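You operate a simulated robot arm through the tools that you are given. There is no shell and no other tool. Be economical: measure what you need, move in short steps, check, and stop when the job is done.

You are at the controls of a simulated robot arm. One attempt, no reset.

Task
Take the buckle on the packing table and put it away on the top of the plywood bench. Take the thread cone from the packing table and put it on the top of the plywood bench. Put the can marked "grease" from the packing table on the shelf under the plywood bench. Put the black bobbin from the packing table on the shelf over the rack counter. Put the pad labelled "soft" from the packing table on the shelf under the plywood bench and the pad labelled "heel" on the top of the plywood bench. Put the jar labelled "black" from the packing table on the shelf over the rack counter. Lift the upper oil cup lid open. Any order will do. Set down upright: thread cone, can, jar.

It is judged by the outcome, as a careful person would: the job done as asked, and still so three seconds after it is handed in. It fails if anything else is knocked over, pushed out of place, dropped, spilled or broken. Lids that push on must go on centred and level and be pressed home; caps that screw on are set level and turned clockwise until they are tight.

Robot
A 7-joint arm with a two-finger parallel gripper on a trunk, on a base that drives. Base frame: it is fixed to the floor where the robot stands at the start and does not move with it; the origin is under the middle of the robot, x ahead of it, y to its left, z up; the surface under the hand at the start is at about z = 84. Units: cm, degrees, N and s.
With the tool pointing down near the work surface it reaches from about 46 to 92 cm from the robot's upright axis, wherever it stands. Its first joint turns from -115.0 to 115.0 degrees. Places, roughly: blue can, yellow can [50, 50, 100]; bobbin [75, 25, 75]; buckle (5x4x2 cm) [70, 10, 80]; jar [50, 50, 75]; pad [75, 50, 75]; shelf over the rack counter [80, -140, 140]; shelf under the plywood bench [-70, 230, 30]; thread cone (9x9x14 cm) [80, 30, 90]; top of the plywood bench [-70, 230, 90]; upper oil cup lid [-350, 240, 150]. Payload 3.91 kg.
The tool frame sits at the grasp point between the pads (the TCP): z along the fingers, y along the line on which they close. The tips reach 3 cm beyond it. Largest opening 11 cm; finger width 2, thickness 1; the body of the gripper, 4.8 by 11.2 cm, starts 5.5 cm behind the TCP.
Orientation is that of the tool frame in the base frame, as a unit quaternion [x, y, z, w]. With the fingers straight down and closing along the base's y, the tool's x points along the base's -x, its y along +y and its z along -z.

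Tools
- The arm moves only by the tool jog_arm. Its arguments are lists of equal length, an entry for each row: "slide": the shift along the base's x, y, z in cm, a list of three; "turn": the turn, a rotation vector about the base's x, y, z in degrees, a list of three; "hand": the finger opening in cm, from 0 to 11. In form: {"slide": [[dx, dy, dz], ...], "turn": [[ax, ay, az], ...], "hand": [hand, ...]}. A call has 1 to 12 rows; each row is the pose to reach, as a shift and turn from the pose commanded when the call began. A row lasts 0.2 s, in which the tool goes at most 5 cm and 8.6 degrees; a call with a longer step from one row to the next is refused whole, and so is a gripper value outside its range. A pose out of reach is approached as far as the arm can. The call stops where the force on the tool passes 40 N (or 10 N more than at its start, if that is more) or the arm is blocked; 0.2 s more then pass. Each finger travels about 15.3 cm/s and halts on what it meets, pressing with about 44 N; the grip force reading is that of the motor and also rises with nothing between the fingers. The clock runs only during rows and for 0.2 s after the last one: add rows that repeat a pose to give the fingers time. The reply holds the time, the measured pose of the TCP, the force on the tool along the base axes, the opening and the grip force, in the units named above and with some noise, with the torque about the TCP (base axes, N m) and any sound that the robot's microphone picked up.
- Cameras (640 x 400 px; columns grow to the right, rows downward): "scene" is now at [20.34, 24, 143.33]; the picture's right is [0.49, -0.87, 0.00], its down [-0.73, -0.41, -0.54] and it looks along [0.47, 0.27, -0.84] (base axes); focal length 247 px, centre (320, 200). "wrist" rides on the gripper at [7.2, 1.7, -10.3] in the tool frame; the picture's right is [-0.23, 0.97, 0.00], its down [-0.76, -0.18, -0.62] and it looks along [-0.61, -0.14, 0.78] (tool axes); focal length 222 px, centre (320, 200). There is no depth. A picture from a camera that has moved, and an enlarged one, comes with that camera's place and axes in the base frame and with its lens.
- capture(camera): a new picture of that camera. No time passes.
- slide_trunk(by): slides the trunk up (or, below 0, down) by that many cm; the arm and the scene camera ride with it, the base frame stays. It gives what a move gives, with no picture.
- steer(legs): drives the robot by 1 to 6 legs, each [ahead, left, turn to the left] in cm, cm and degrees, along the robot's own axes; the way and the turn of a leg run together, so that a leg with both is an arc; at most 150 cm and 180 degrees a leg. The arm and the cameras ride along, it lands a little off, and it stops where it bumps. It gives what a move gives.
- pan_tilt(pan, tilt): turns the head with the scene camera to pan (to the left, within 80 degrees either way) and tilt (down, from -29 to 69), counted from straight ahead of the robot. It gives what a move gives.
- inspect(camera, box): a new picture of the part [left, top, right, bottom] of that camera's present view, enlarged. No time passes.
- finish_job(): hands the job in; it is judged then, once.

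Work in short steps. Places have to be worked out from the pictures, the camera data and where the tool is seen: move nearer, look again, correct. Check each grasp and each placing, and mend what went wrong. You have 217 turns and 202 pictures in all, those below and enlarged ones among them. Open the gripper and draw the arm clear of the work before you hand the job in, unless the task says otherwise.

The tools are called after "Call:" as name(argument=value, ...) on one line, values as JSON. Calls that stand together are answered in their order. jog_arm: Moves the arm, as the interface text tells. Its arguments: {"type":"object","properties":{"slide":{"type":"array"},"turn":{"type":"array"},"hand":{"type":"array"}},"required":["slide","turn","hand"]} The other tools are called the same way: slide_trunk (by) slides the trunk up or down; steer (legs) drives the base; pan_tilt (pan, tilt) turns the head that bears the scene camera; capture (camera) takes a picture; inspect (camera, box) takes an enlarged picture of a part of a camera's view; finish_job () hands the job in.

At the start:

```text
time: 0.0
tcp_pos: [52.46, 18.19, 114.87]
ee_rot: [0.0, 1.0, 0.0, 0.0]
ft_force: [0.0, -0.4, 0.4]
ft_torque: [0.04, -0.01, -0.01]
width: 11.04
grip_force: 0.0
trunk travel left (down, up): [-80.0, 19.0]
robot x, y, heading: [0.24, -0.36, 0.2]
head pan, tilt: [29.3, 57.1]
```

scene: 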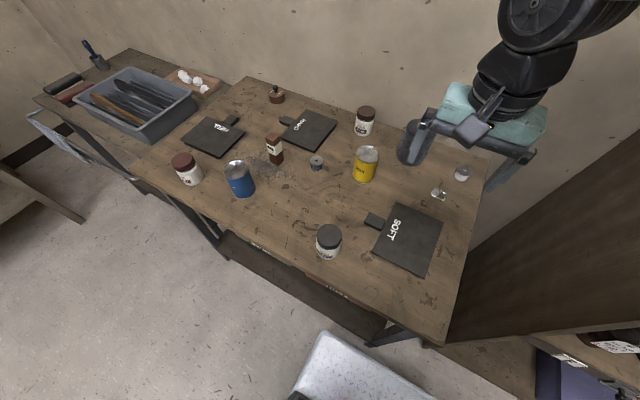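
wrist: 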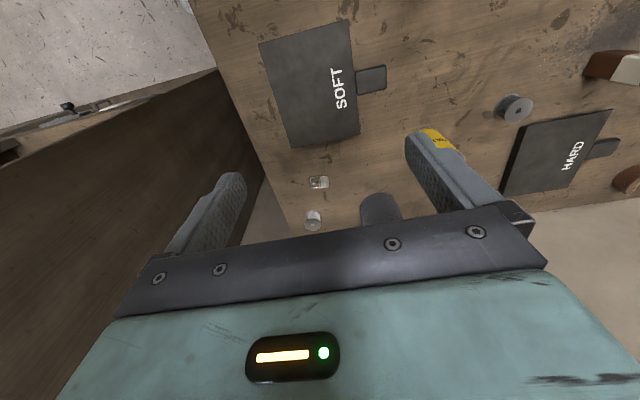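

I start by looking closely at the table to identify the items and labels.

Call:
inspect(camera="scene", box=[140, 70, 340, 220])

Call:
inspect(camera="scene", box=[290, 90, 490, 290])

```text
2.67 times, centred on (240, 145) of scene
camera zoom: at [20.34, 24.0, 143.33], right [0.49, -0.87, 0.0], down [-0.73, -0.41, -0.54], along [0.47, 0.27, -0.84], focal length 659 px, centre (533, 347)
```

zoom: 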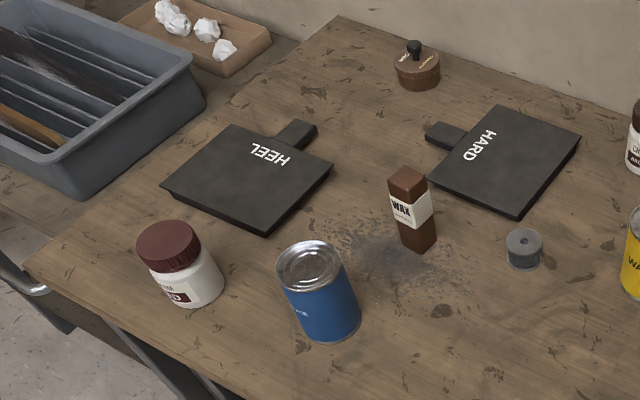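

```text
2.00 times, centred on (390, 190) of scene
camera zoom: at [20.34, 24.0, 143.33], right [0.49, -0.87, 0.0], down [-0.73, -0.41, -0.54], along [0.47, 0.27, -0.84], focal length 494 px, centre (180, 220)
```

zoom: 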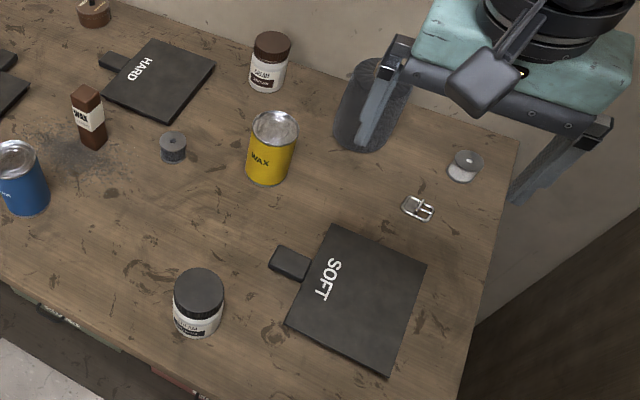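

Next I read the jar and can labels.

Call:
inspect(camera="scene", box=[305, 215, 355, 265])

Call:
inspect(camera="scene", box=[340, 95, 400, 145])

Call:
inspect(camera="scene", box=[165, 145, 265, 205])

```text
8.00 times, centred on (330, 240) of scene
camera zoom: at [20.34, 24.0, 143.33], right [0.49, -0.87, 0.0], down [-0.73, -0.41, -0.54], along [0.47, 0.27, -0.84], focal length 1976 px, centre (240, -120)
```

zoom: 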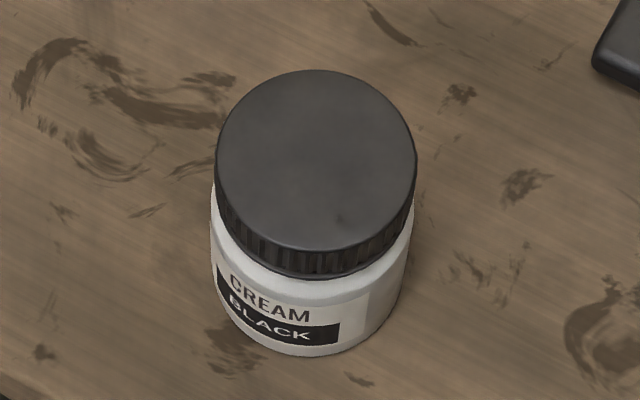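

```text
8.00 times, centred on (370, 120) of scene
camera zoom: at [20.34, 24.0, 143.33], right [0.49, -0.87, 0.0], down [-0.73, -0.41, -0.54], along [0.47, 0.27, -0.84], focal length 1976 px, centre (-80, 840)
```

zoom: 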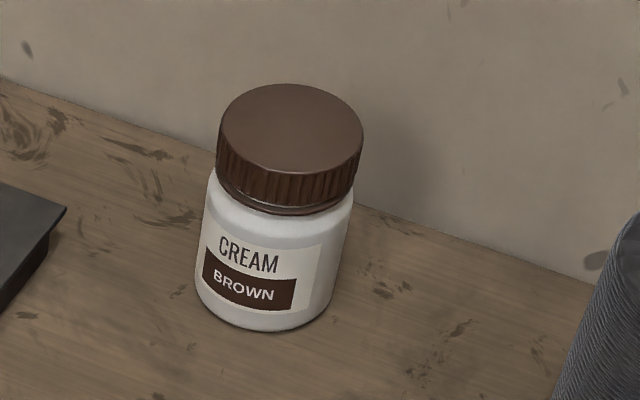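

```text
6.40 times, centred on (215, 175) of scene
camera zoom: at [20.34, 24.0, 143.33], right [0.49, -0.87, 0.0], down [-0.73, -0.41, -0.54], along [0.47, 0.27, -0.84], focal length 1581 px, centre (992, 360)
```

zoom: 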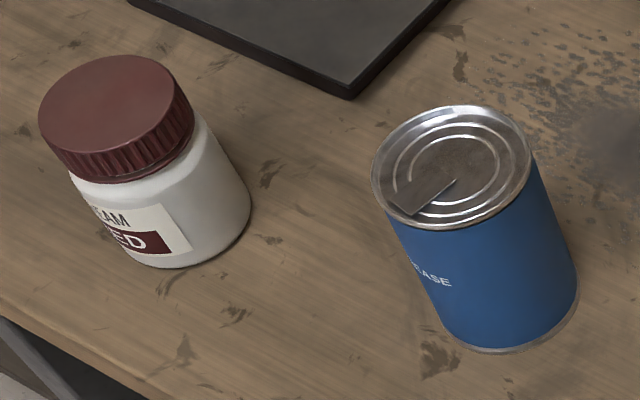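

Labels: blue can = grease, near grey-capped jar = black. Now I look at the two destinations, right side first.

Call:
pan_tilt(pan=-60, tilt=10)

Call:
capture(camera="scene")

Call:
pan_tilt(pan=80, tilt=15)

Call:
capture(camera="scene")

```text
time: 1.6
tcp_pos: [52.53, 18.25, 114.84]
ee_rot: [0.0, 1.0, 0.001, 0.0]
ft_force: [-0.4, 0.5, 0.4]
ft_torque: [-0.03, 0.0, 0.0]
width: 10.98
grip_force: 0.2
trunk travel left (down, up): [-80.0, 19.0]
robot x, y, heading: [0.17, -0.13, -0.2]
head pan, tilt: [-60.0, 10.0]
```

```text
194 pictures are left
camera scene: at [18.9, 12.54, 150.43], right [-0.87, -0.5, 0.0], down [-0.09, 0.15, -0.98], along [0.49, -0.85, -0.17], focal length 247 px, centre (320, 200)
```

scene: 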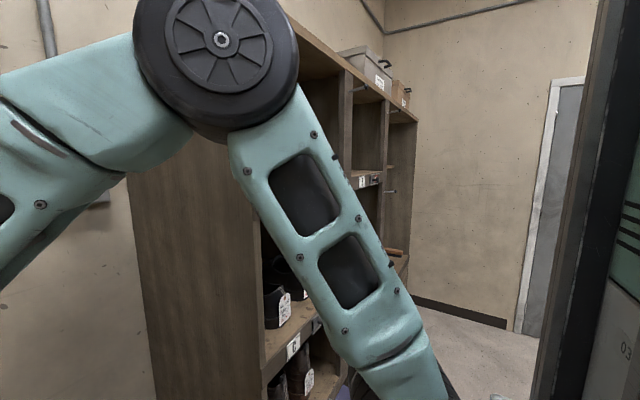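

```text
time: 3.9
tcp_pos: [52.48, 18.24, 114.88]
ee_rot: [0.0, 1.0, -0.001, -0.001]
ft_force: [0.6, -1.0, 0.9]
ft_torque: [-0.04, -0.02, 0.0]
width: 11.0
grip_force: 0.1
trunk travel left (down, up): [-80.0, 19.0]
robot x, y, heading: [0.17, -0.23, 0.3]
head pan, tilt: [80.0, 15.0]
```

```text
193 pictures are left
camera scene: at [15.87, 29.79, 149.62], right [0.98, -0.17, 0.0], down [-0.05, -0.25, -0.97], along [0.17, 0.95, -0.26], focal length 247 px, centre (320, 200)
```

scene: 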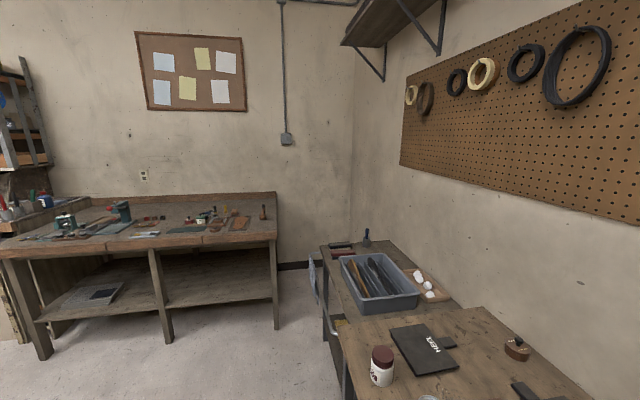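

The plywood bench has clear front access. I look to the right once more, lower, to see the rack's open side and the floor.

Call:
pan_tilt(pan=-80, tilt=25)

Call:
capture(camera="scene")

```text
time: 6.3
tcp_pos: [52.53, 18.2, 114.78]
ee_rot: [0.0, 1.0, 0.0, 0.0]
ft_force: [0.2, 0.4, 0.0]
ft_torque: [-0.02, 0.01, 0.01]
width: 10.99
grip_force: 0.1
trunk travel left (down, up): [-80.0, 19.0]
robot x, y, heading: [-0.19, 0.09, 0.2]
head pan, tilt: [-80.0, 25.0]
```

```text
192 pictures are left
camera scene: at [15.85, 11.52, 148.0], right [-0.98, -0.17, 0.0], down [-0.07, 0.42, -0.91], along [0.16, -0.89, -0.42], focal length 247 px, centre (320, 200)
```

scene: 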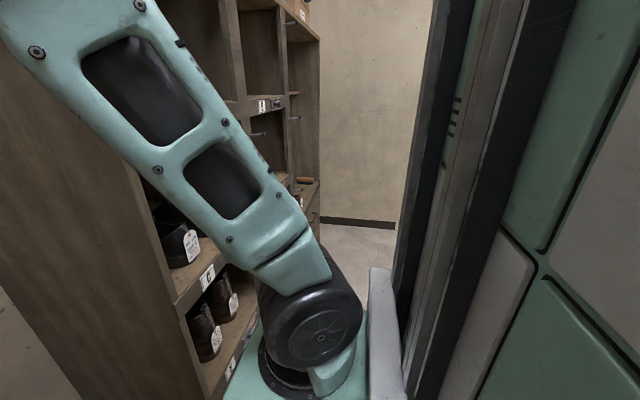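

The dark column is the robot's own trunk; the rack opens toward -x. I drive back and to the right to look at the rack from its front.

Call:
steer(legs=[[-40, 0, 0], [0, -120, 0]])

Call:
pan_tilt(pan=0, tilt=10)

Call:
capture(camera="scene")

Call:
capture(camera="wrist")

```text
time: 14.5
tcp_pos: [12.12, -101.79, 114.76]
ee_rot: [0.003, 1.0, -0.001, 0.0]
ft_force: [0.1, 0.0, -0.3]
ft_torque: [0.02, 0.0, -0.03]
width: 10.99
grip_force: 0.1
trunk travel left (down, up): [-80.0, 19.0]
robot x, y, heading: [-40.5, -119.72, -0.5]
head pan, tilt: [-80.0, 25.0]
```

```text
time: 16.0
tcp_pos: [12.08, -101.99, 114.8]
ee_rot: [0.002, 1.0, 0.0, -0.001]
ft_force: [0.3, -0.2, -0.4]
ft_torque: [0.03, -0.01, 0.01]
width: 11.0
grip_force: 0.0
trunk travel left (down, up): [-80.0, 19.0]
robot x, y, heading: [-40.18, -120.14, -0.2]
head pan, tilt: [0.0, 10.0]
```

```text
191 pictures are left
camera scene: at [-16.79, -99.45, 150.43], right [-0.01, -1.0, 0.0], down [-0.17, 0.0, -0.98], along [0.98, -0.01, -0.17], focal length 247 px, centre (320, 200)
```

scene: 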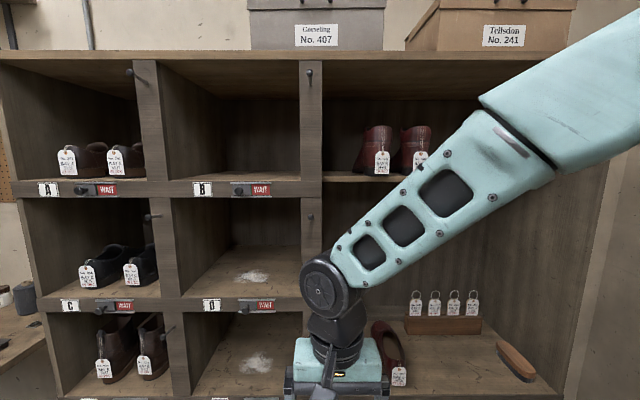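

```text
190 pictures are left
camera wrist: at [4.89, -100.04, 125.21], right [0.23, 0.97, 0.0], down [0.76, -0.18, 0.62], along [0.61, -0.14, -0.78], focal length 222 px, centre (320, 200)
```

wrist: 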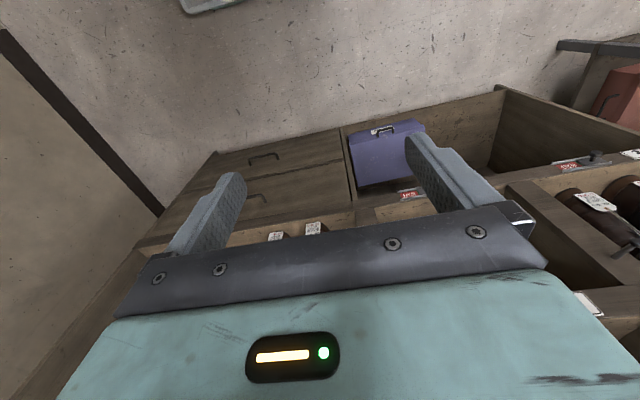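

The shelf with the red shoes over the counter (with shoe, brush) is the target, about z≈142. I shift right so the arm unblocks the view of its right half.

Call:
steer(legs=[[0, -50, 0]])

Call:
slide_trunk(by=19)

Call:
capture(camera="scene")

```text
time: 19.0
tcp_pos: [11.92, -151.48, 114.83]
ee_rot: [0.001, 1.0, 0.0, 0.0]
ft_force: [0.6, 0.8, 0.7]
ft_torque: [0.01, 0.02, 0.0]
width: 11.01
grip_force: 0.1
trunk travel left (down, up): [-80.0, 19.0]
robot x, y, heading: [-40.52, -169.51, -0.1]
head pan, tilt: [0.0, 10.0]
```

```text
time: 21.0
tcp_pos: [11.89, -151.51, 133.76]
ee_rot: [0.0, 1.0, 0.0, 0.0]
ft_force: [0.5, 0.0, 0.0]
ft_torque: [0.03, 0.0, -0.03]
width: 11.0
grip_force: 0.1
trunk travel left (down, up): [-99.0, 0.0]
robot x, y, heading: [-40.45, -169.41, -0.1]
head pan, tilt: [0.0, 10.0]
```

```text
189 pictures are left
camera scene: at [-16.99, -149.03, 169.43], right [0.0, -1.0, 0.0], down [-0.17, 0.0, -0.98], along [0.98, 0.0, -0.17], focal length 247 px, centre (320, 200)
```

scene: 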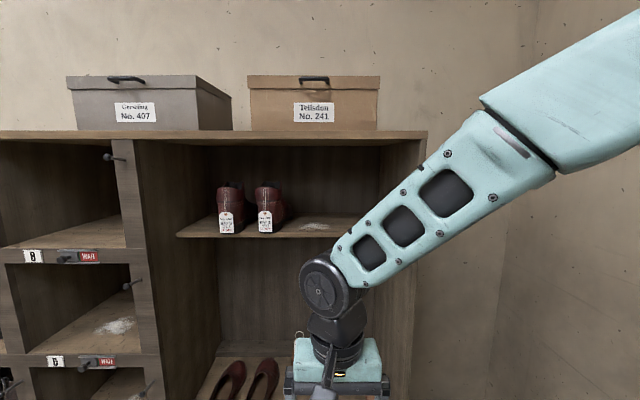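

Shelf: front edge x≈66, z≈142, free from y≈-142 to -175, about 38 cm tall, so I will grasp with a pitched tool. Now I go back to the packing table for the black jar.

Call:
steer(legs=[[0, 100, 0], [8, 88, 0]])

Call:
slide_trunk(by=-19)

Call:
pan_tilt(pan=0, tilt=45)

Call:
capture(camera="scene")

```text
time: 30.5
tcp_pos: [20.98, 36.69, 133.82]
ee_rot: [0.003, 1.0, 0.0, 0.0]
ft_force: [-0.4, 0.1, -0.3]
ft_torque: [-0.01, 0.0, 0.01]
width: 10.98
grip_force: 0.0
trunk travel left (down, up): [-99.0, 0.0]
robot x, y, heading: [-31.69, 18.42, -0.3]
head pan, tilt: [0.0, 10.0]
```

```text
time: 32.6
tcp_pos: [20.9, 36.63, 114.76]
ee_rot: [0.003, 1.0, -0.001, 0.0]
ft_force: [-0.3, 0.5, 0.3]
ft_torque: [0.02, 0.01, 0.01]
width: 10.99
grip_force: 0.1
trunk travel left (down, up): [-80.0, 19.0]
robot x, y, heading: [-31.72, 18.65, -0.2]
head pan, tilt: [0.0, 10.0]
```

```text
time: 33.6
tcp_pos: [20.93, 36.82, 114.84]
ee_rot: [0.003, 1.0, 0.0, 0.001]
ft_force: [0.0, -0.2, -0.3]
ft_torque: [-0.03, -0.01, 0.0]
width: 11.0
grip_force: 0.1
trunk travel left (down, up): [-80.0, 19.0]
robot x, y, heading: [-31.99, 18.47, -0.3]
head pan, tilt: [0.0, 45.0]
```

```text
188 pictures are left
camera scene: at [-9.19, 39.15, 144.94], right [-0.01, -1.0, 0.0], down [-0.71, 0.0, -0.71], along [0.71, 0.0, -0.71], focal length 247 px, centre (320, 200)
```

scene: 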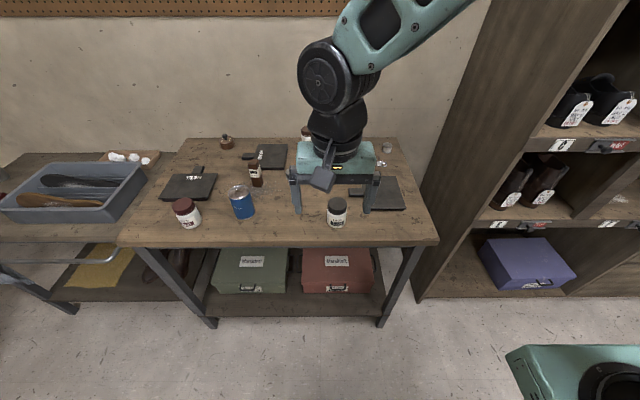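

The jar is at about (42, 33.8), the table edge x≈33. I pitch the tool forward 45° in place, clear of the table.

Call:
jog_arm(slide=[[0, 0, 0], [0, 0, 0], [0, 0, 0], [0, -1, 0], [0, -2, 0], [0, -2.9, 0], [0, -2.9, 0]], turn=[[0, -7.5, 0], [0, -15, 0], [0, -22.5, 0], [0, -30, 0], [0, -37.5, 0], [0, -45, 0], [0, -45, 0]], hand=[9, 9, 9, 9, 9, 9, 9])

Call:
capture(camera="wrist")

Call:
capture(camera="scene")

```text
time: 35.2
tcp_pos: [20.91, 33.74, 114.81]
ee_rot: [0.002, 0.924, 0.002, 0.383]
ft_force: [0.2, 0.5, -0.1]
ft_torque: [0.0, 0.02, -0.01]
width: 9.0
grip_force: 0.0
trunk travel left (down, up): [-80.0, 19.0]
robot x, y, heading: [-31.95, 18.9, -0.3]
head pan, tilt: [0.0, 45.0]
```

```text
187 pictures are left
camera wrist: at [8.45, 35.61, 117.05], right [0.16, 0.97, 0.16], down [0.1, -0.18, 0.98], along [0.98, -0.14, -0.12], focal length 222 px, centre (320, 200)
```

wrist: 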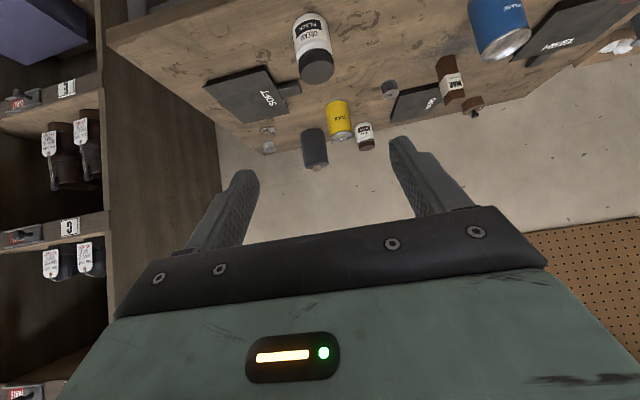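

```text
186 pictures are left
camera scene: at [-9.19, 39.15, 144.94], right [-0.01, -1.0, 0.0], down [-0.71, 0.0, -0.71], along [0.71, 0.0, -0.71], focal length 247 px, centre (320, 200)
```

scene: 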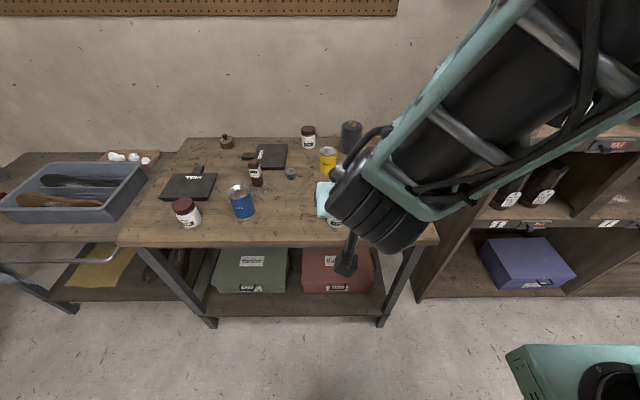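

The jar's place is confirmed by both cameras. I move down to the approach line and slide halfway in along the tool axis.

Call:
jog_arm(slide=[[1.4, 0, -3.3], [2.8, 0, -6.6], [4.1, 0, -9.8], [7, 0, -12.7], [10, 0, -15.7], [12.6, 0, -18.3], [12.6, 0, -18.3]], turn=[[0, 0, 0], [0, 0, 0], [0, 0, 0], [0, 0, 0], [0, 0, 0], [0, 0, 0], [0, 0, 0]], hand=[9, 9, 9, 9, 9, 9, 9])

Call:
capture(camera="wrist")

Call:
capture(camera="scene")

```text
time: 36.8
tcp_pos: [33.53, 33.79, 96.55]
ee_rot: [0.003, 0.923, 0.001, 0.384]
ft_force: [0.4, 0.0, 0.0]
ft_torque: [0.0, 0.01, 0.0]
width: 9.01
grip_force: 0.0
trunk travel left (down, up): [-80.0, 19.0]
robot x, y, heading: [-31.5, 18.85, -0.2]
head pan, tilt: [0.0, 45.0]
```

```text
185 pictures are left
camera wrist: at [21.13, 35.69, 98.77], right [0.16, 0.97, 0.16], down [0.1, -0.18, 0.98], along [0.98, -0.14, -0.12], focal length 222 px, centre (320, 200)
```

wrist: 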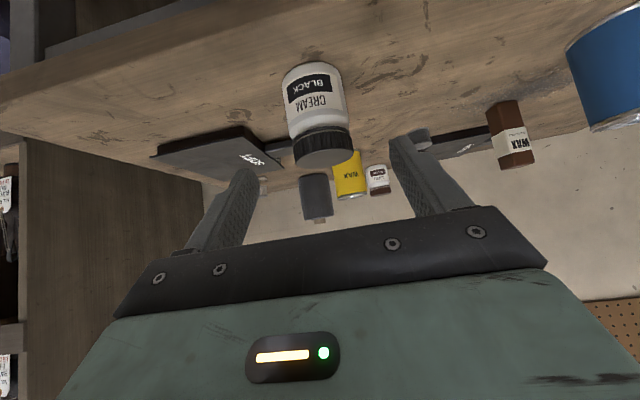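

```text
184 pictures are left
camera scene: at [-9.19, 39.14, 144.94], right [-0.01, -1.0, 0.0], down [-0.71, 0.0, -0.71], along [0.71, 0.0, -0.71], focal length 247 px, centre (320, 200)
```

scene: 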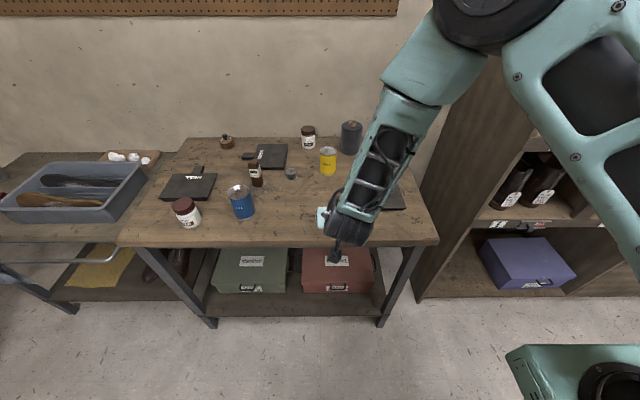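

The jar axis reads (42, 33.8), top at about z 91.4. I slide in the rest and close.

Call:
jog_arm(slide=[[3, 0, -3], [6, 0, -6], [8.5, 0, -8.1], [8.5, 0, -8.1]], turn=[[0, 0, 0], [0, 0, 0], [0, 0, 0], [0, 0, 0]], hand=[9, 9, 9, 9])

Call:
capture(camera="wrist")

```text
time: 37.8
tcp_pos: [42.09, 33.64, 88.49]
ee_rot: [0.002, 0.924, 0.002, 0.382]
ft_force: [0.6, -0.1, 0.8]
ft_torque: [0.01, -0.03, -0.03]
width: 9.04
grip_force: 0.1
trunk travel left (down, up): [-80.0, 19.0]
robot x, y, heading: [-31.68, 18.59, -0.4]
head pan, tilt: [0.0, 45.0]
```

```text
183 pictures are left
camera wrist: at [29.7, 35.61, 90.69], right [0.16, 0.97, 0.16], down [0.1, -0.18, 0.98], along [0.98, -0.14, -0.12], focal length 222 px, centre (320, 200)
```

wrist: 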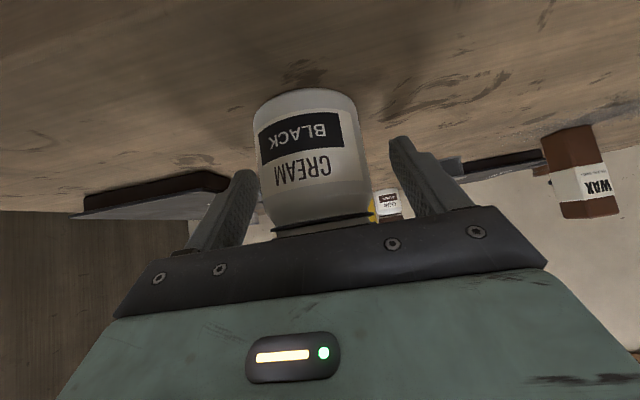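

The jar is between the fingers at mid-height. I close and lift a little.

Call:
jog_arm(slide=[[0, 0, 0], [0, 0, 0], [0, 0, 0], [0, 0, 0], [0, 0, 2], [0, 0, 5], [0, 0, 5]], turn=[[0, 0, 0], [0, 0, 0], [0, 0, 0], [0, 0, 0], [0, 0, 0], [0, 0, 0], [0, 0, 0]], hand=[7, 5, 4, 4, 4, 4, 4])

Call:
capture(camera="wrist")

```text
time: 39.4
tcp_pos: [42.01, 33.74, 93.41]
ee_rot: [0.003, 0.924, 0.0, 0.383]
ft_force: [1.3, -0.9, 2.9]
ft_torque: [-0.14, -0.06, -0.01]
width: 5.4
grip_force: 44.0
trunk travel left (down, up): [-80.0, 19.0]
robot x, y, heading: [-31.69, 18.64, -0.4]
head pan, tilt: [0.0, 45.0]
```

```text
182 pictures are left
camera wrist: at [29.67, 35.62, 95.76], right [0.16, 0.97, 0.16], down [0.1, -0.18, 0.98], along [0.98, -0.15, -0.12], focal length 222 px, centre (320, 200)
```

wrist: 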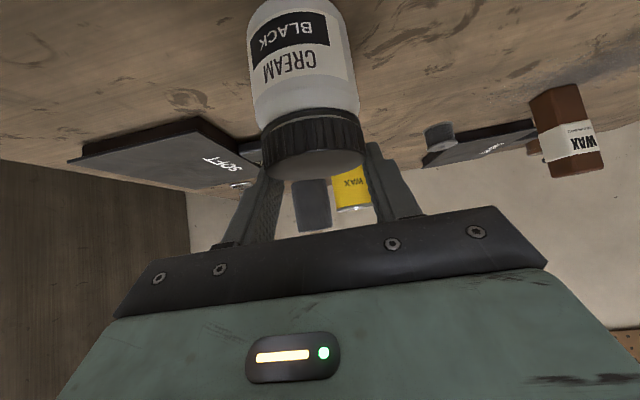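

The grip slipped up to the lid (jar still standing on the table). I open, lower to grip the body lower, and regrip.

Call:
jog_arm(slide=[[0, 0, 0], [0, 0, 0], [0, 0, 0], [0, 0, -3], [0, 0, -5], [0, 0, -6.2], [0, 0, -6.2]], turn=[[0, 0, 0], [0, 0, 0], [0, 0, 0], [0, 0, 0], [0, 0, 0], [0, 0, 0], [0, 0, 0]], hand=[7, 9, 9, 9, 9, 9, 9])

Call:
capture(camera="wrist")

```text
time: 41.0
tcp_pos: [41.89, 33.86, 87.2]
ee_rot: [0.002, 0.923, 0.001, 0.384]
ft_force: [-2.2, -0.2, 3.6]
ft_torque: [0.0, 0.03, -0.05]
width: 9.01
grip_force: 0.0
trunk travel left (down, up): [-80.0, 19.0]
robot x, y, heading: [-31.79, 18.56, -0.4]
head pan, tilt: [0.0, 45.0]
```

```text
181 pictures are left
camera wrist: at [29.52, 35.69, 89.49], right [0.16, 0.97, 0.16], down [0.1, -0.18, 0.98], along [0.98, -0.14, -0.12], focal length 222 px, centre (320, 200)
```

wrist: 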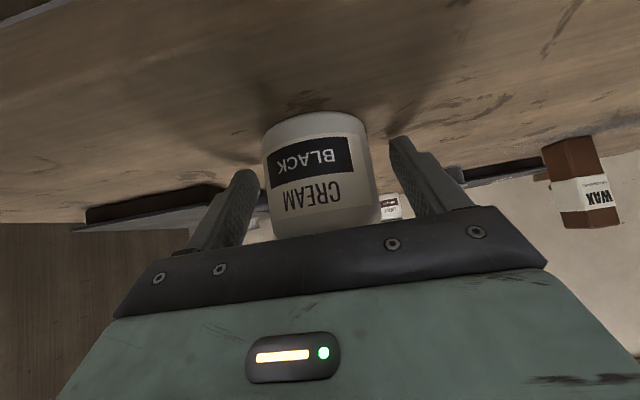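

Slight contact of the palm with the lid is likely. I back off, pitch 15° more toward horizontal, and go back in to grip the body.

Call:
jog_arm(slide=[[-1.5, 0, 1.2], [-1.5, 0, 1.2], [-1.5, 0, 1.0], [-0.2, 0, 0.0], [-0.2, 0, 0.0]], turn=[[0, 0, 0], [0, -7.5, 0], [0, -15, 0], [0, -15, 0], [0, -15, 0]], hand=[9, 9, 9, 9, 9])

Call:
capture(camera="wrist")

```text
time: 42.2
tcp_pos: [41.85, 33.72, 87.13]
ee_rot: [0.002, 0.866, 0.002, 0.5]
ft_force: [-0.3, 0.0, -0.3]
ft_torque: [-0.05, 0.0, 0.0]
width: 9.01
grip_force: 0.0
trunk travel left (down, up): [-80.0, 19.0]
robot x, y, heading: [-31.65, 18.73, -0.1]
head pan, tilt: [0.0, 45.0]
```

```text
180 pictures are left
camera wrist: at [29.22, 35.62, 86.17], right [0.12, 0.97, 0.2], down [-0.16, -0.18, 0.97], along [0.98, -0.15, 0.13], focal length 222 px, centre (320, 200)
```

wrist: 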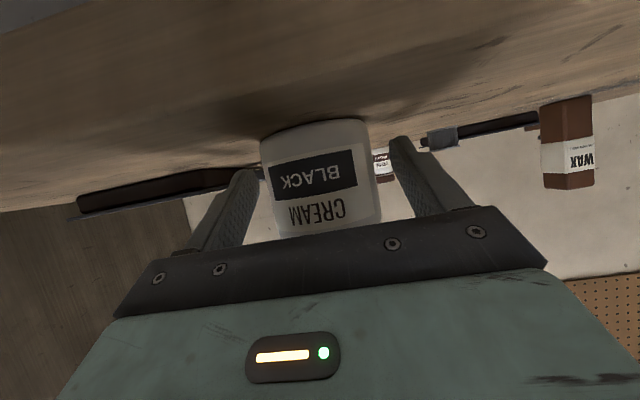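

No contact now and the pads straddle the body. I close fully, then lift gently.

Call:
jog_arm(slide=[[0, 0, 0], [0, 0, 0], [0, 0, 0], [0, 0, 0], [0, 0, 0], [0, 0, 1], [0, 0, 2.5], [0, 0, 4], [0, 0, 4]], turn=[[0, 0, 0], [0, 0, 0], [0, 0, 0], [0, 0, 0], [0, 0, 0], [0, 0, 0], [0, 0, 0], [0, 0, 0], [0, 0, 0]], hand=[7, 5, 3, 3, 3, 3, 3, 3, 3])

Call:
capture(camera="wrist")

```text
time: 44.2
tcp_pos: [41.73, 33.75, 91.28]
ee_rot: [0.003, 0.866, 0.001, 0.5]
ft_force: [-0.2, 0.3, -1.4]
ft_torque: [0.02, 0.03, 0.01]
width: 5.9
grip_force: 44.1
trunk travel left (down, up): [-80.0, 19.0]
robot x, y, heading: [-31.91, 18.99, 0.1]
head pan, tilt: [0.0, 45.0]
```

```text
179 pictures are left
camera wrist: at [29.24, 35.62, 90.18], right [0.12, 0.97, 0.2], down [-0.16, -0.18, 0.97], along [0.98, -0.14, 0.13], focal length 222 px, centre (320, 200)
```

wrist: 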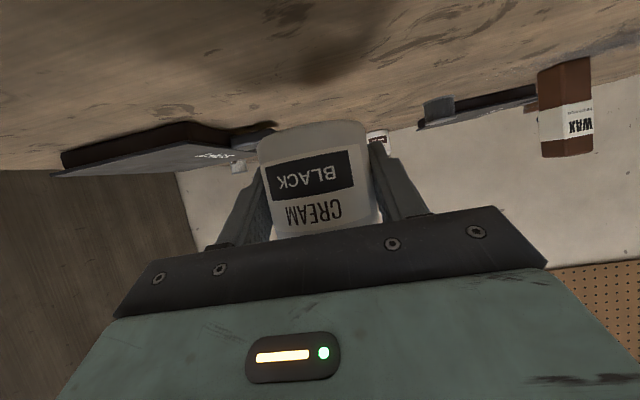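

The jar is held upright. I lift it, back off and drive to the rack with the trunk raised.

Call:
jog_arm(slide=[[0, 0, 4], [0, 0, 8], [0, 0, 12], [0, 0, 16], [0, 0, 20], [0, 0, 24], [0, 0, 28], [0, 0, 32], [0, 0, 36], [0, 0, 36]], turn=[[0, 0, 0], [0, 0, 0], [0, 0, 0], [0, 0, 0], [0, 0, 0], [0, 0, 0], [0, 0, 0], [0, 0, 0], [0, 0, 0], [0, 0, 0]], hand=[3, 3, 3, 3, 3, 3, 3, 3, 3, 3])

Call:
steer(legs=[[-20, 0, 0], [0, -100, 0], [0, -86, 0]])

Call:
slide_trunk(by=19)

Call:
pan_tilt(pan=0, tilt=15)

Call:
capture(camera="scene")

Call:
capture(camera="wrist")

```text
time: 46.4
tcp_pos: [41.77, 33.74, 127.11]
ee_rot: [0.003, 0.866, 0.001, 0.5]
ft_force: [0.0, 0.1, -1.7]
ft_torque: [0.0, 0.0, -0.04]
width: 5.89
grip_force: 43.9
trunk travel left (down, up): [-80.0, 19.0]
robot x, y, heading: [-31.71, 18.9, -0.2]
head pan, tilt: [0.0, 45.0]
```

```text
time: 57.0
tcp_pos: [21.76, -151.33, 127.23]
ee_rot: [-0.004, 0.866, 0.004, 0.5]
ft_force: [1.2, 0.0, -2.8]
ft_torque: [-0.01, 0.0, 0.01]
width: 5.87
grip_force: 44.4
trunk travel left (down, up): [-80.0, 19.0]
robot x, y, heading: [-51.51, -167.23, 0.5]
head pan, tilt: [0.0, 45.0]
```

```text
time: 59.0
tcp_pos: [21.7, -151.22, 146.23]
ee_rot: [-0.004, 0.866, 0.005, 0.5]
ft_force: [-0.8, 0.2, -2.5]
ft_torque: [-0.04, -0.01, -0.01]
width: 5.89
grip_force: 44.0
trunk travel left (down, up): [-99.0, 0.0]
robot x, y, heading: [-51.51, -167.26, 0.3]
head pan, tilt: [0.0, 45.0]
```

```text
time: 60.0
tcp_pos: [21.69, -151.23, 146.15]
ee_rot: [-0.005, 0.866, 0.006, 0.5]
ft_force: [-0.9, -0.3, -2.2]
ft_torque: [0.02, -0.02, -0.04]
width: 5.89
grip_force: 43.8
trunk travel left (down, up): [-99.0, 0.0]
robot x, y, heading: [-51.47, -167.32, 0.5]
head pan, tilt: [0.0, 15.0]
```

```text
178 pictures are left
camera scene: at [-28.17, -146.55, 168.61], right [0.01, -1.0, 0.0], down [-0.26, 0.0, -0.97], along [0.97, 0.01, -0.26], focal length 247 px, centre (320, 200)
```

scene: 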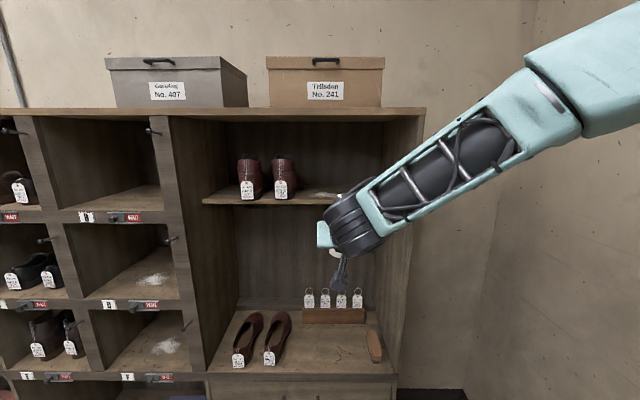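

```text
177 pictures are left
camera wrist: at [9.11, -149.55, 145.13], right [0.1, 0.97, 0.2], down [-0.16, -0.18, 0.97], along [0.98, -0.13, 0.13], focal length 222 px, centre (320, 200)
```

wrist: 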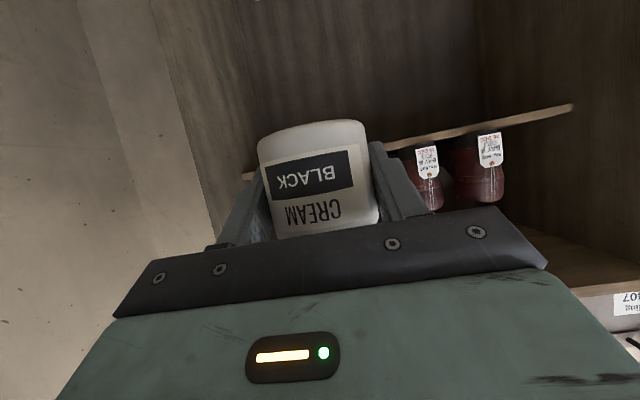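

I raise the jar to ~z 152 (bottom ~148.5) and drive forward so that it comes near the shelf's front edge, then check.

Call:
jog_arm(slide=[[0, 0, 3], [0, 0, 6], [0, 0, 6]], turn=[[0, 0, 0], [0, 0, 0], [0, 0, 0]], hand=[3, 3, 3])

Call:
steer(legs=[[38, 0, 0]])

Call:
capture(camera="scene")

Call:
capture(camera="wrist")

```text
time: 60.8
tcp_pos: [21.61, -151.25, 152.15]
ee_rot: [-0.004, 0.866, 0.005, 0.5]
ft_force: [-1.1, 0.0, -1.8]
ft_torque: [0.02, 0.03, -0.02]
width: 5.89
grip_force: 44.6
trunk travel left (down, up): [-99.0, 0.0]
robot x, y, heading: [-51.84, -167.54, 0.4]
head pan, tilt: [0.0, 15.0]
```

```text
time: 63.2
tcp_pos: [59.84, -151.21, 152.11]
ee_rot: [-0.003, 0.866, 0.004, 0.5]
ft_force: [0.0, 0.2, -2.3]
ft_torque: [-0.02, 0.02, 0.0]
width: 5.91
grip_force: 44.2
trunk travel left (down, up): [-99.0, 0.0]
robot x, y, heading: [-13.47, -167.07, 0.5]
head pan, tilt: [0.0, 15.0]
```

```text
176 pictures are left
camera scene: at [9.94, -146.31, 168.62], right [0.01, -1.0, 0.0], down [-0.26, 0.0, -0.97], along [0.97, 0.01, -0.26], focal length 247 px, centre (320, 200)
```

scene: 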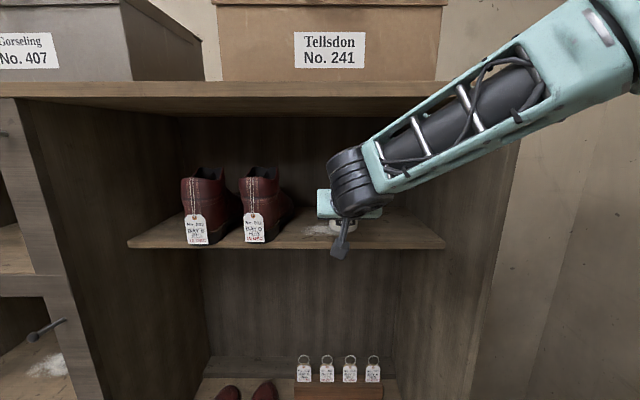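

```text
175 pictures are left
camera wrist: at [47.21, -149.41, 151.15], right [0.1, 0.97, 0.2], down [-0.16, -0.18, 0.97], along [0.98, -0.13, 0.13], focal length 222 px, centre (320, 200)
```

wrist: 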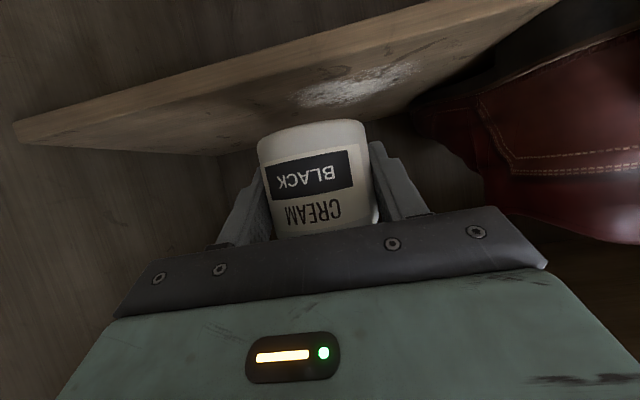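

Clear path: shoes to the left, shelf z≈143. I drive 15 more forward over the shelf.

Call:
steer(legs=[[15, 0, 0]])

Call:
capture(camera="wrist")

Call:
capture(camera="scene")

```text
time: 64.6
tcp_pos: [72.96, -150.91, 151.83]
ee_rot: [-0.01, 0.868, 0.005, 0.496]
ft_force: [0.3, -0.9, -2.4]
ft_torque: [0.0, 0.0, 0.02]
width: 5.87
grip_force: 43.8
trunk travel left (down, up): [-99.0, 0.0]
robot x, y, heading: [0.56, -167.2, 0.2]
head pan, tilt: [0.0, 15.0]
stopped in leg 1: the robot was blocked; the commanded pose is now the measured one
```

```text
174 pictures are left
camera wrist: at [60.29, -149.37, 150.87], right [0.09, 0.98, 0.19], down [-0.15, -0.18, 0.97], along [0.98, -0.12, 0.13], focal length 222 px, centre (320, 200)
```

wrist: 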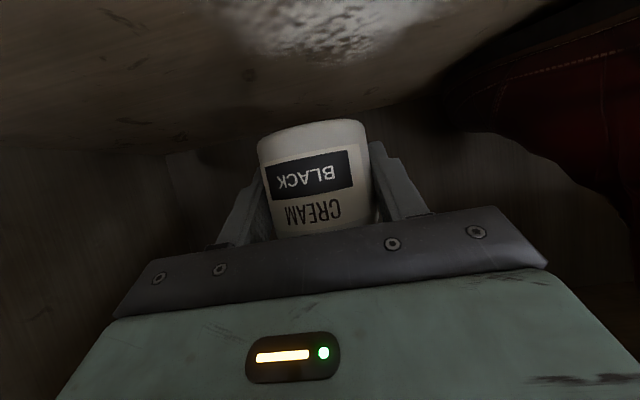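

```text
173 pictures are left
camera scene: at [23.75, -146.47, 168.71], right [0.01, -1.0, 0.0], down [-0.26, 0.0, -0.97], along [0.97, 0.01, -0.26], focal length 247 px, centre (320, 200)
```

scene: 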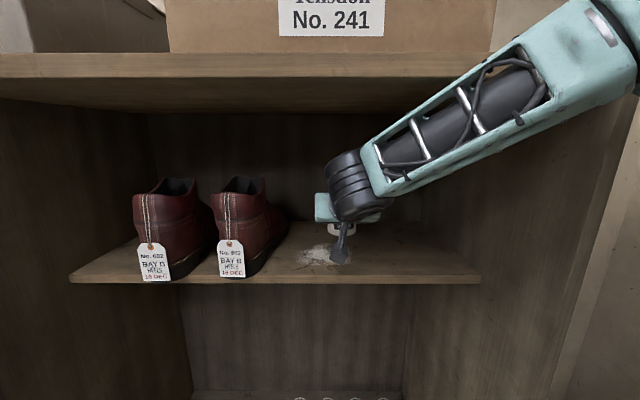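

Something (likely the forearm at the rack's top board) touched. I back off 1.5 cm, and lower with the trunk, which moves the forearm away from the board.

Call:
steer(legs=[[-1.2, 0, 0]])

Call:
slide_trunk(by=-4)

Call:
capture(camera="wrist")

Call:
capture(camera="scene")

```text
time: 65.4
tcp_pos: [72.34, -150.76, 151.66]
ee_rot: [-0.009, 0.868, 0.004, 0.496]
ft_force: [1.0, 0.2, -2.0]
ft_torque: [-0.01, 0.0, -0.02]
width: 5.92
grip_force: 43.8
trunk travel left (down, up): [-99.0, 0.0]
robot x, y, heading: [-0.57, -166.98, 0.2]
head pan, tilt: [0.0, 15.0]
```

```text
time: 66.2
tcp_pos: [72.15, -150.74, 147.71]
ee_rot: [-0.008, 0.868, 0.003, 0.497]
ft_force: [0.0, 0.9, -2.2]
ft_torque: [0.01, 0.0, 0.02]
width: 5.91
grip_force: 44.6
trunk travel left (down, up): [-95.0, 4.0]
robot x, y, heading: [-0.74, -166.87, 0.2]
head pan, tilt: [0.0, 15.0]
```

```text
172 pictures are left
camera wrist: at [59.65, -149.23, 146.77], right [0.1, 0.98, 0.19], down [-0.15, -0.18, 0.97], along [0.98, -0.12, 0.13], focal length 222 px, centre (320, 200)
```

wrist: 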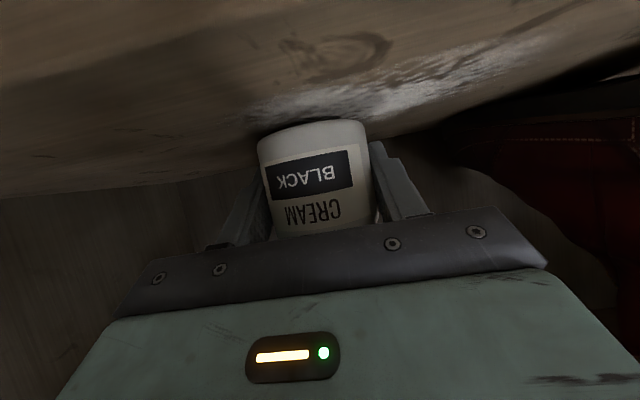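

```text
171 pictures are left
camera scene: at [22.98, -146.28, 164.61], right [0.01, -1.0, 0.0], down [-0.26, 0.0, -0.97], along [0.97, 0.01, -0.26], focal length 247 px, centre (320, 200)
```

scene: 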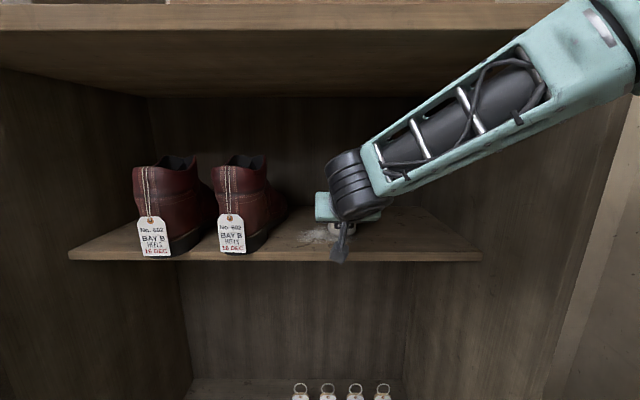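

The jar bottom is near the shelf. I lower in small steps watching the force.

Call:
jog_arm(slide=[[0, 0, -0.3], [0, 0, -0.6], [0, 0, -0.6]], turn=[[0, 0, 0], [0, 0, 0], [0, 0, 0]], hand=[3, 3, 3])

```text
time: 67.0
tcp_pos: [72.3, -150.71, 147.28]
ee_rot: [-0.009, 0.867, 0.004, 0.498]
ft_force: [2.0, 0.0, 9.4]
ft_torque: [-0.09, -0.32, -0.01]
width: 5.88
grip_force: 44.3
trunk travel left (down, up): [-95.0, 4.0]
robot x, y, heading: [-0.8, -166.92, 0.4]
head pan, tilt: [0.0, 15.0]
```

Contact made (~10 N up). I open the fingers slowly and check the jar before withdrawing.

Call:
jog_arm(slide=[[0, 0, 0], [0, 0, 0], [0, 0, 0], [0, 0, 0]], turn=[[0, 0, 0], [0, 0, 0], [0, 0, 0], [0, 0, 0]], hand=[6.5, 7.5, 9, 9])

Call:
capture(camera="wrist")

```text
time: 68.0
tcp_pos: [72.27, -150.81, 147.03]
ee_rot: [-0.009, 0.868, 0.004, 0.496]
ft_force: [-0.3, -0.2, 0.1]
ft_torque: [0.01, 0.02, -0.03]
width: 8.99
grip_force: 0.0
trunk travel left (down, up): [-95.0, 4.0]
robot x, y, heading: [-0.65, -166.78, 0.4]
head pan, tilt: [0.0, 15.0]
```

```text
170 pictures are left
camera wrist: at [59.64, -149.22, 146.16], right [0.1, 0.98, 0.19], down [-0.15, -0.18, 0.97], along [0.98, -0.12, 0.13], focal length 222 px, centre (320, 200)
```

wrist: 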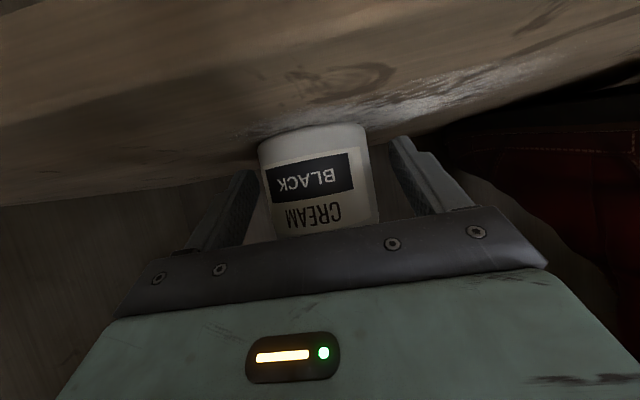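

The jar stands. I drive straight back and look.

Call:
steer(legs=[[-40, 0, 0]])

Call:
inspect(camera="scene", box=[180, 100, 440, 280])

```text
time: 70.5
tcp_pos: [31.73, -150.94, 147.13]
ee_rot: [-0.01, 0.868, 0.005, 0.497]
ft_force: [0.3, -0.1, 0.3]
ft_torque: [0.03, 0.02, 0.01]
width: 8.98
grip_force: 0.2
trunk travel left (down, up): [-95.0, 4.0]
robot x, y, heading: [-41.07, -167.26, 0.3]
head pan, tilt: [0.0, 15.0]
```

```text
2.22 times, centred on (310, 190) of scene
camera zoom: at [-17.5, -146.5, 164.62], right [0.01, -1.0, 0.0], down [-0.26, 0.0, -0.97], along [0.97, 0.01, -0.26], focal length 549 px, centre (342, 222)
```

zoom: 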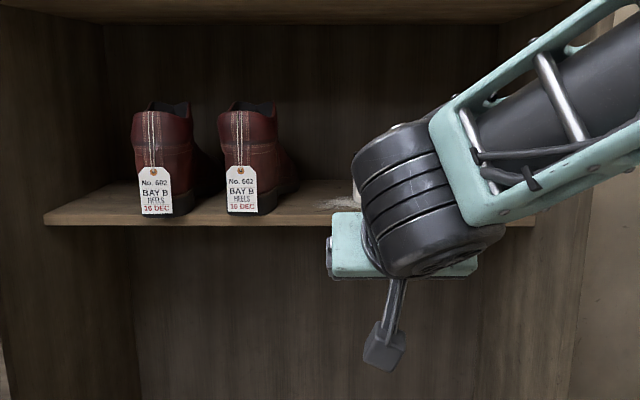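

Next the black bobbin at about (65, 51). I drive to the table with the tool high, lower the trunk, and look.

Call:
steer(legs=[[0, 100, 0], [0, 102, 0]])

Call:
slide_trunk(by=-15)

Call:
pan_tilt(pan=10, tilt=45)

Call:
capture(camera="scene")

```text
time: 80.5
tcp_pos: [32.65, 49.22, 147.13]
ee_rot: [-0.004, 0.868, 0.001, 0.496]
ft_force: [-0.8, -0.1, -0.5]
ft_torque: [0.02, 0.02, -0.03]
width: 9.01
grip_force: 0.1
trunk travel left (down, up): [-95.0, 4.0]
robot x, y, heading: [-40.35, 33.85, -0.3]
head pan, tilt: [0.0, 15.0]
```

```text
time: 82.3
tcp_pos: [32.64, 49.26, 132.01]
ee_rot: [-0.004, 0.868, 0.002, 0.497]
ft_force: [0.7, -0.3, 1.1]
ft_torque: [0.01, 0.0, 0.02]
width: 8.97
grip_force: 0.1
trunk travel left (down, up): [-80.0, 19.0]
robot x, y, heading: [-40.24, 34.12, -0.5]
head pan, tilt: [0.0, 15.0]
```

```text
time: 83.2
tcp_pos: [32.7, 49.31, 132.04]
ee_rot: [-0.004, 0.868, 0.001, 0.496]
ft_force: [-0.2, -0.7, 0.5]
ft_torque: [0.02, -0.01, 0.03]
width: 9.02
grip_force: 0.2
trunk travel left (down, up): [-80.0, 19.0]
robot x, y, heading: [-40.62, 34.04, -0.4]
head pan, tilt: [10.0, 45.0]
```

```text
168 pictures are left
camera scene: at [-17.9, 55.81, 144.94], right [0.17, -0.99, 0.0], down [-0.7, -0.12, -0.71], along [0.7, 0.12, -0.71], focal length 247 px, centre (320, 200)
```

scene: 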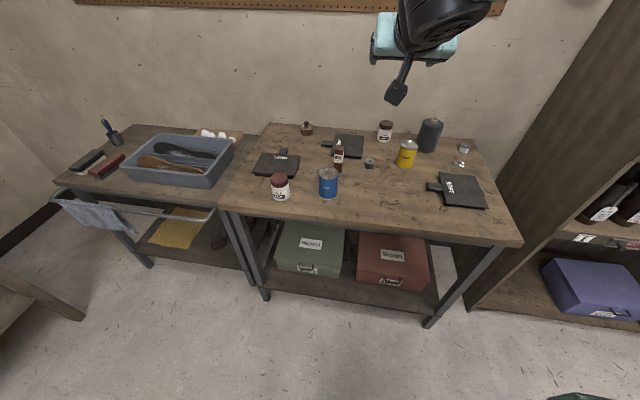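

Call:
inspect(camera="scene", box=[250, 110, 410, 210])

Call:
inspect(camera="scene", box=[370, 110, 530, 210])

```text
4.00 times, centred on (330, 160) of scene
camera zoom: at [-17.9, 55.81, 144.94], right [0.17, -0.99, 0.0], down [-0.7, -0.12, -0.71], along [0.7, 0.12, -0.71], focal length 988 px, centre (280, 360)
```

zoom: 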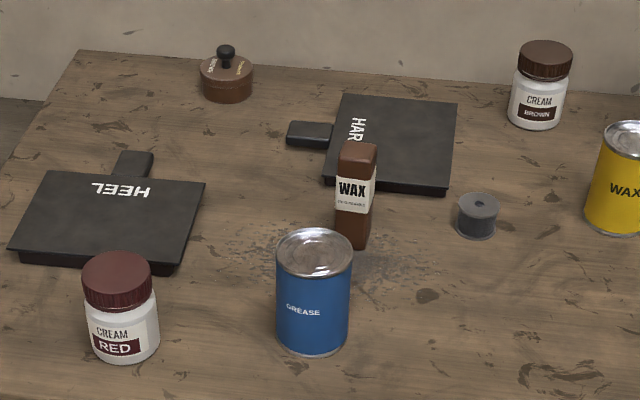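

```text
4.00 times, centred on (450, 160) of scene
camera zoom: at [-17.9, 55.81, 144.94], right [0.17, -0.99, 0.0], down [-0.7, -0.12, -0.71], along [0.7, 0.12, -0.71], focal length 988 px, centre (-200, 360)
```

zoom: 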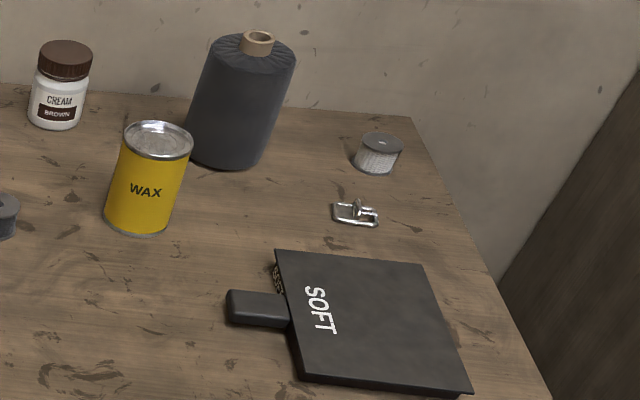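

Bobbin at ≈(65.1, 49.7), Ø4, with the HARD pad corner ~3 cm beyond. I drive up and bring the tool to a 30° pitch above it.

Call:
steer(legs=[[24, 0, 0]])

Call:
jog_arm(slide=[[0, 0, 0], [0, 0, -3], [0, 0, -7], [0, 0, -11], [0, 0, -15], [0, 0, -19], [0, 0, -23], [0, 0, -27], [0, 0, -27]], turn=[[0, 7.4, 0], [0, 14.8, 0], [0, 22.2, 0], [0, 29.6, 0], [0, 29.6, 0], [0, 29.6, 0], [0, 29.6, 0], [0, 29.6, 0], [0, 29.6, 0]], hand=[8, 7, 7, 7, 7, 7, 7, 7, 7])

Call:
capture(camera="wrist")

```text
time: 85.0
tcp_pos: [56.87, 48.79, 132.07]
ee_rot: [-0.004, 0.869, 0.001, 0.496]
ft_force: [0.2, -0.1, -0.2]
ft_torque: [-0.03, 0.0, 0.01]
width: 9.02
grip_force: 0.1
trunk travel left (down, up): [-80.0, 19.0]
robot x, y, heading: [-16.23, 33.86, -0.5]
head pan, tilt: [10.0, 45.0]
```

```text
time: 87.0
tcp_pos: [56.86, 48.99, 105.13]
ee_rot: [-0.003, 0.966, 0.001, 0.258]
ft_force: [0.4, -0.1, 1.1]
ft_torque: [-0.01, 0.0, 0.04]
width: 6.99
grip_force: 0.0
trunk travel left (down, up): [-80.0, 19.0]
robot x, y, heading: [-15.89, 33.58, -0.4]
head pan, tilt: [10.0, 45.0]
```

```text
165 pictures are left
camera wrist: at [45.4, 50.66, 110.51], right [0.19, 0.97, 0.11], down [0.35, -0.18, 0.92], along [0.92, -0.14, -0.38], focal length 222 px, centre (320, 200)
```

wrist: 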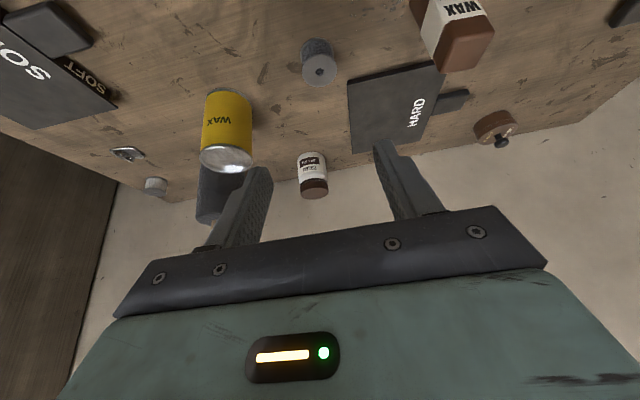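

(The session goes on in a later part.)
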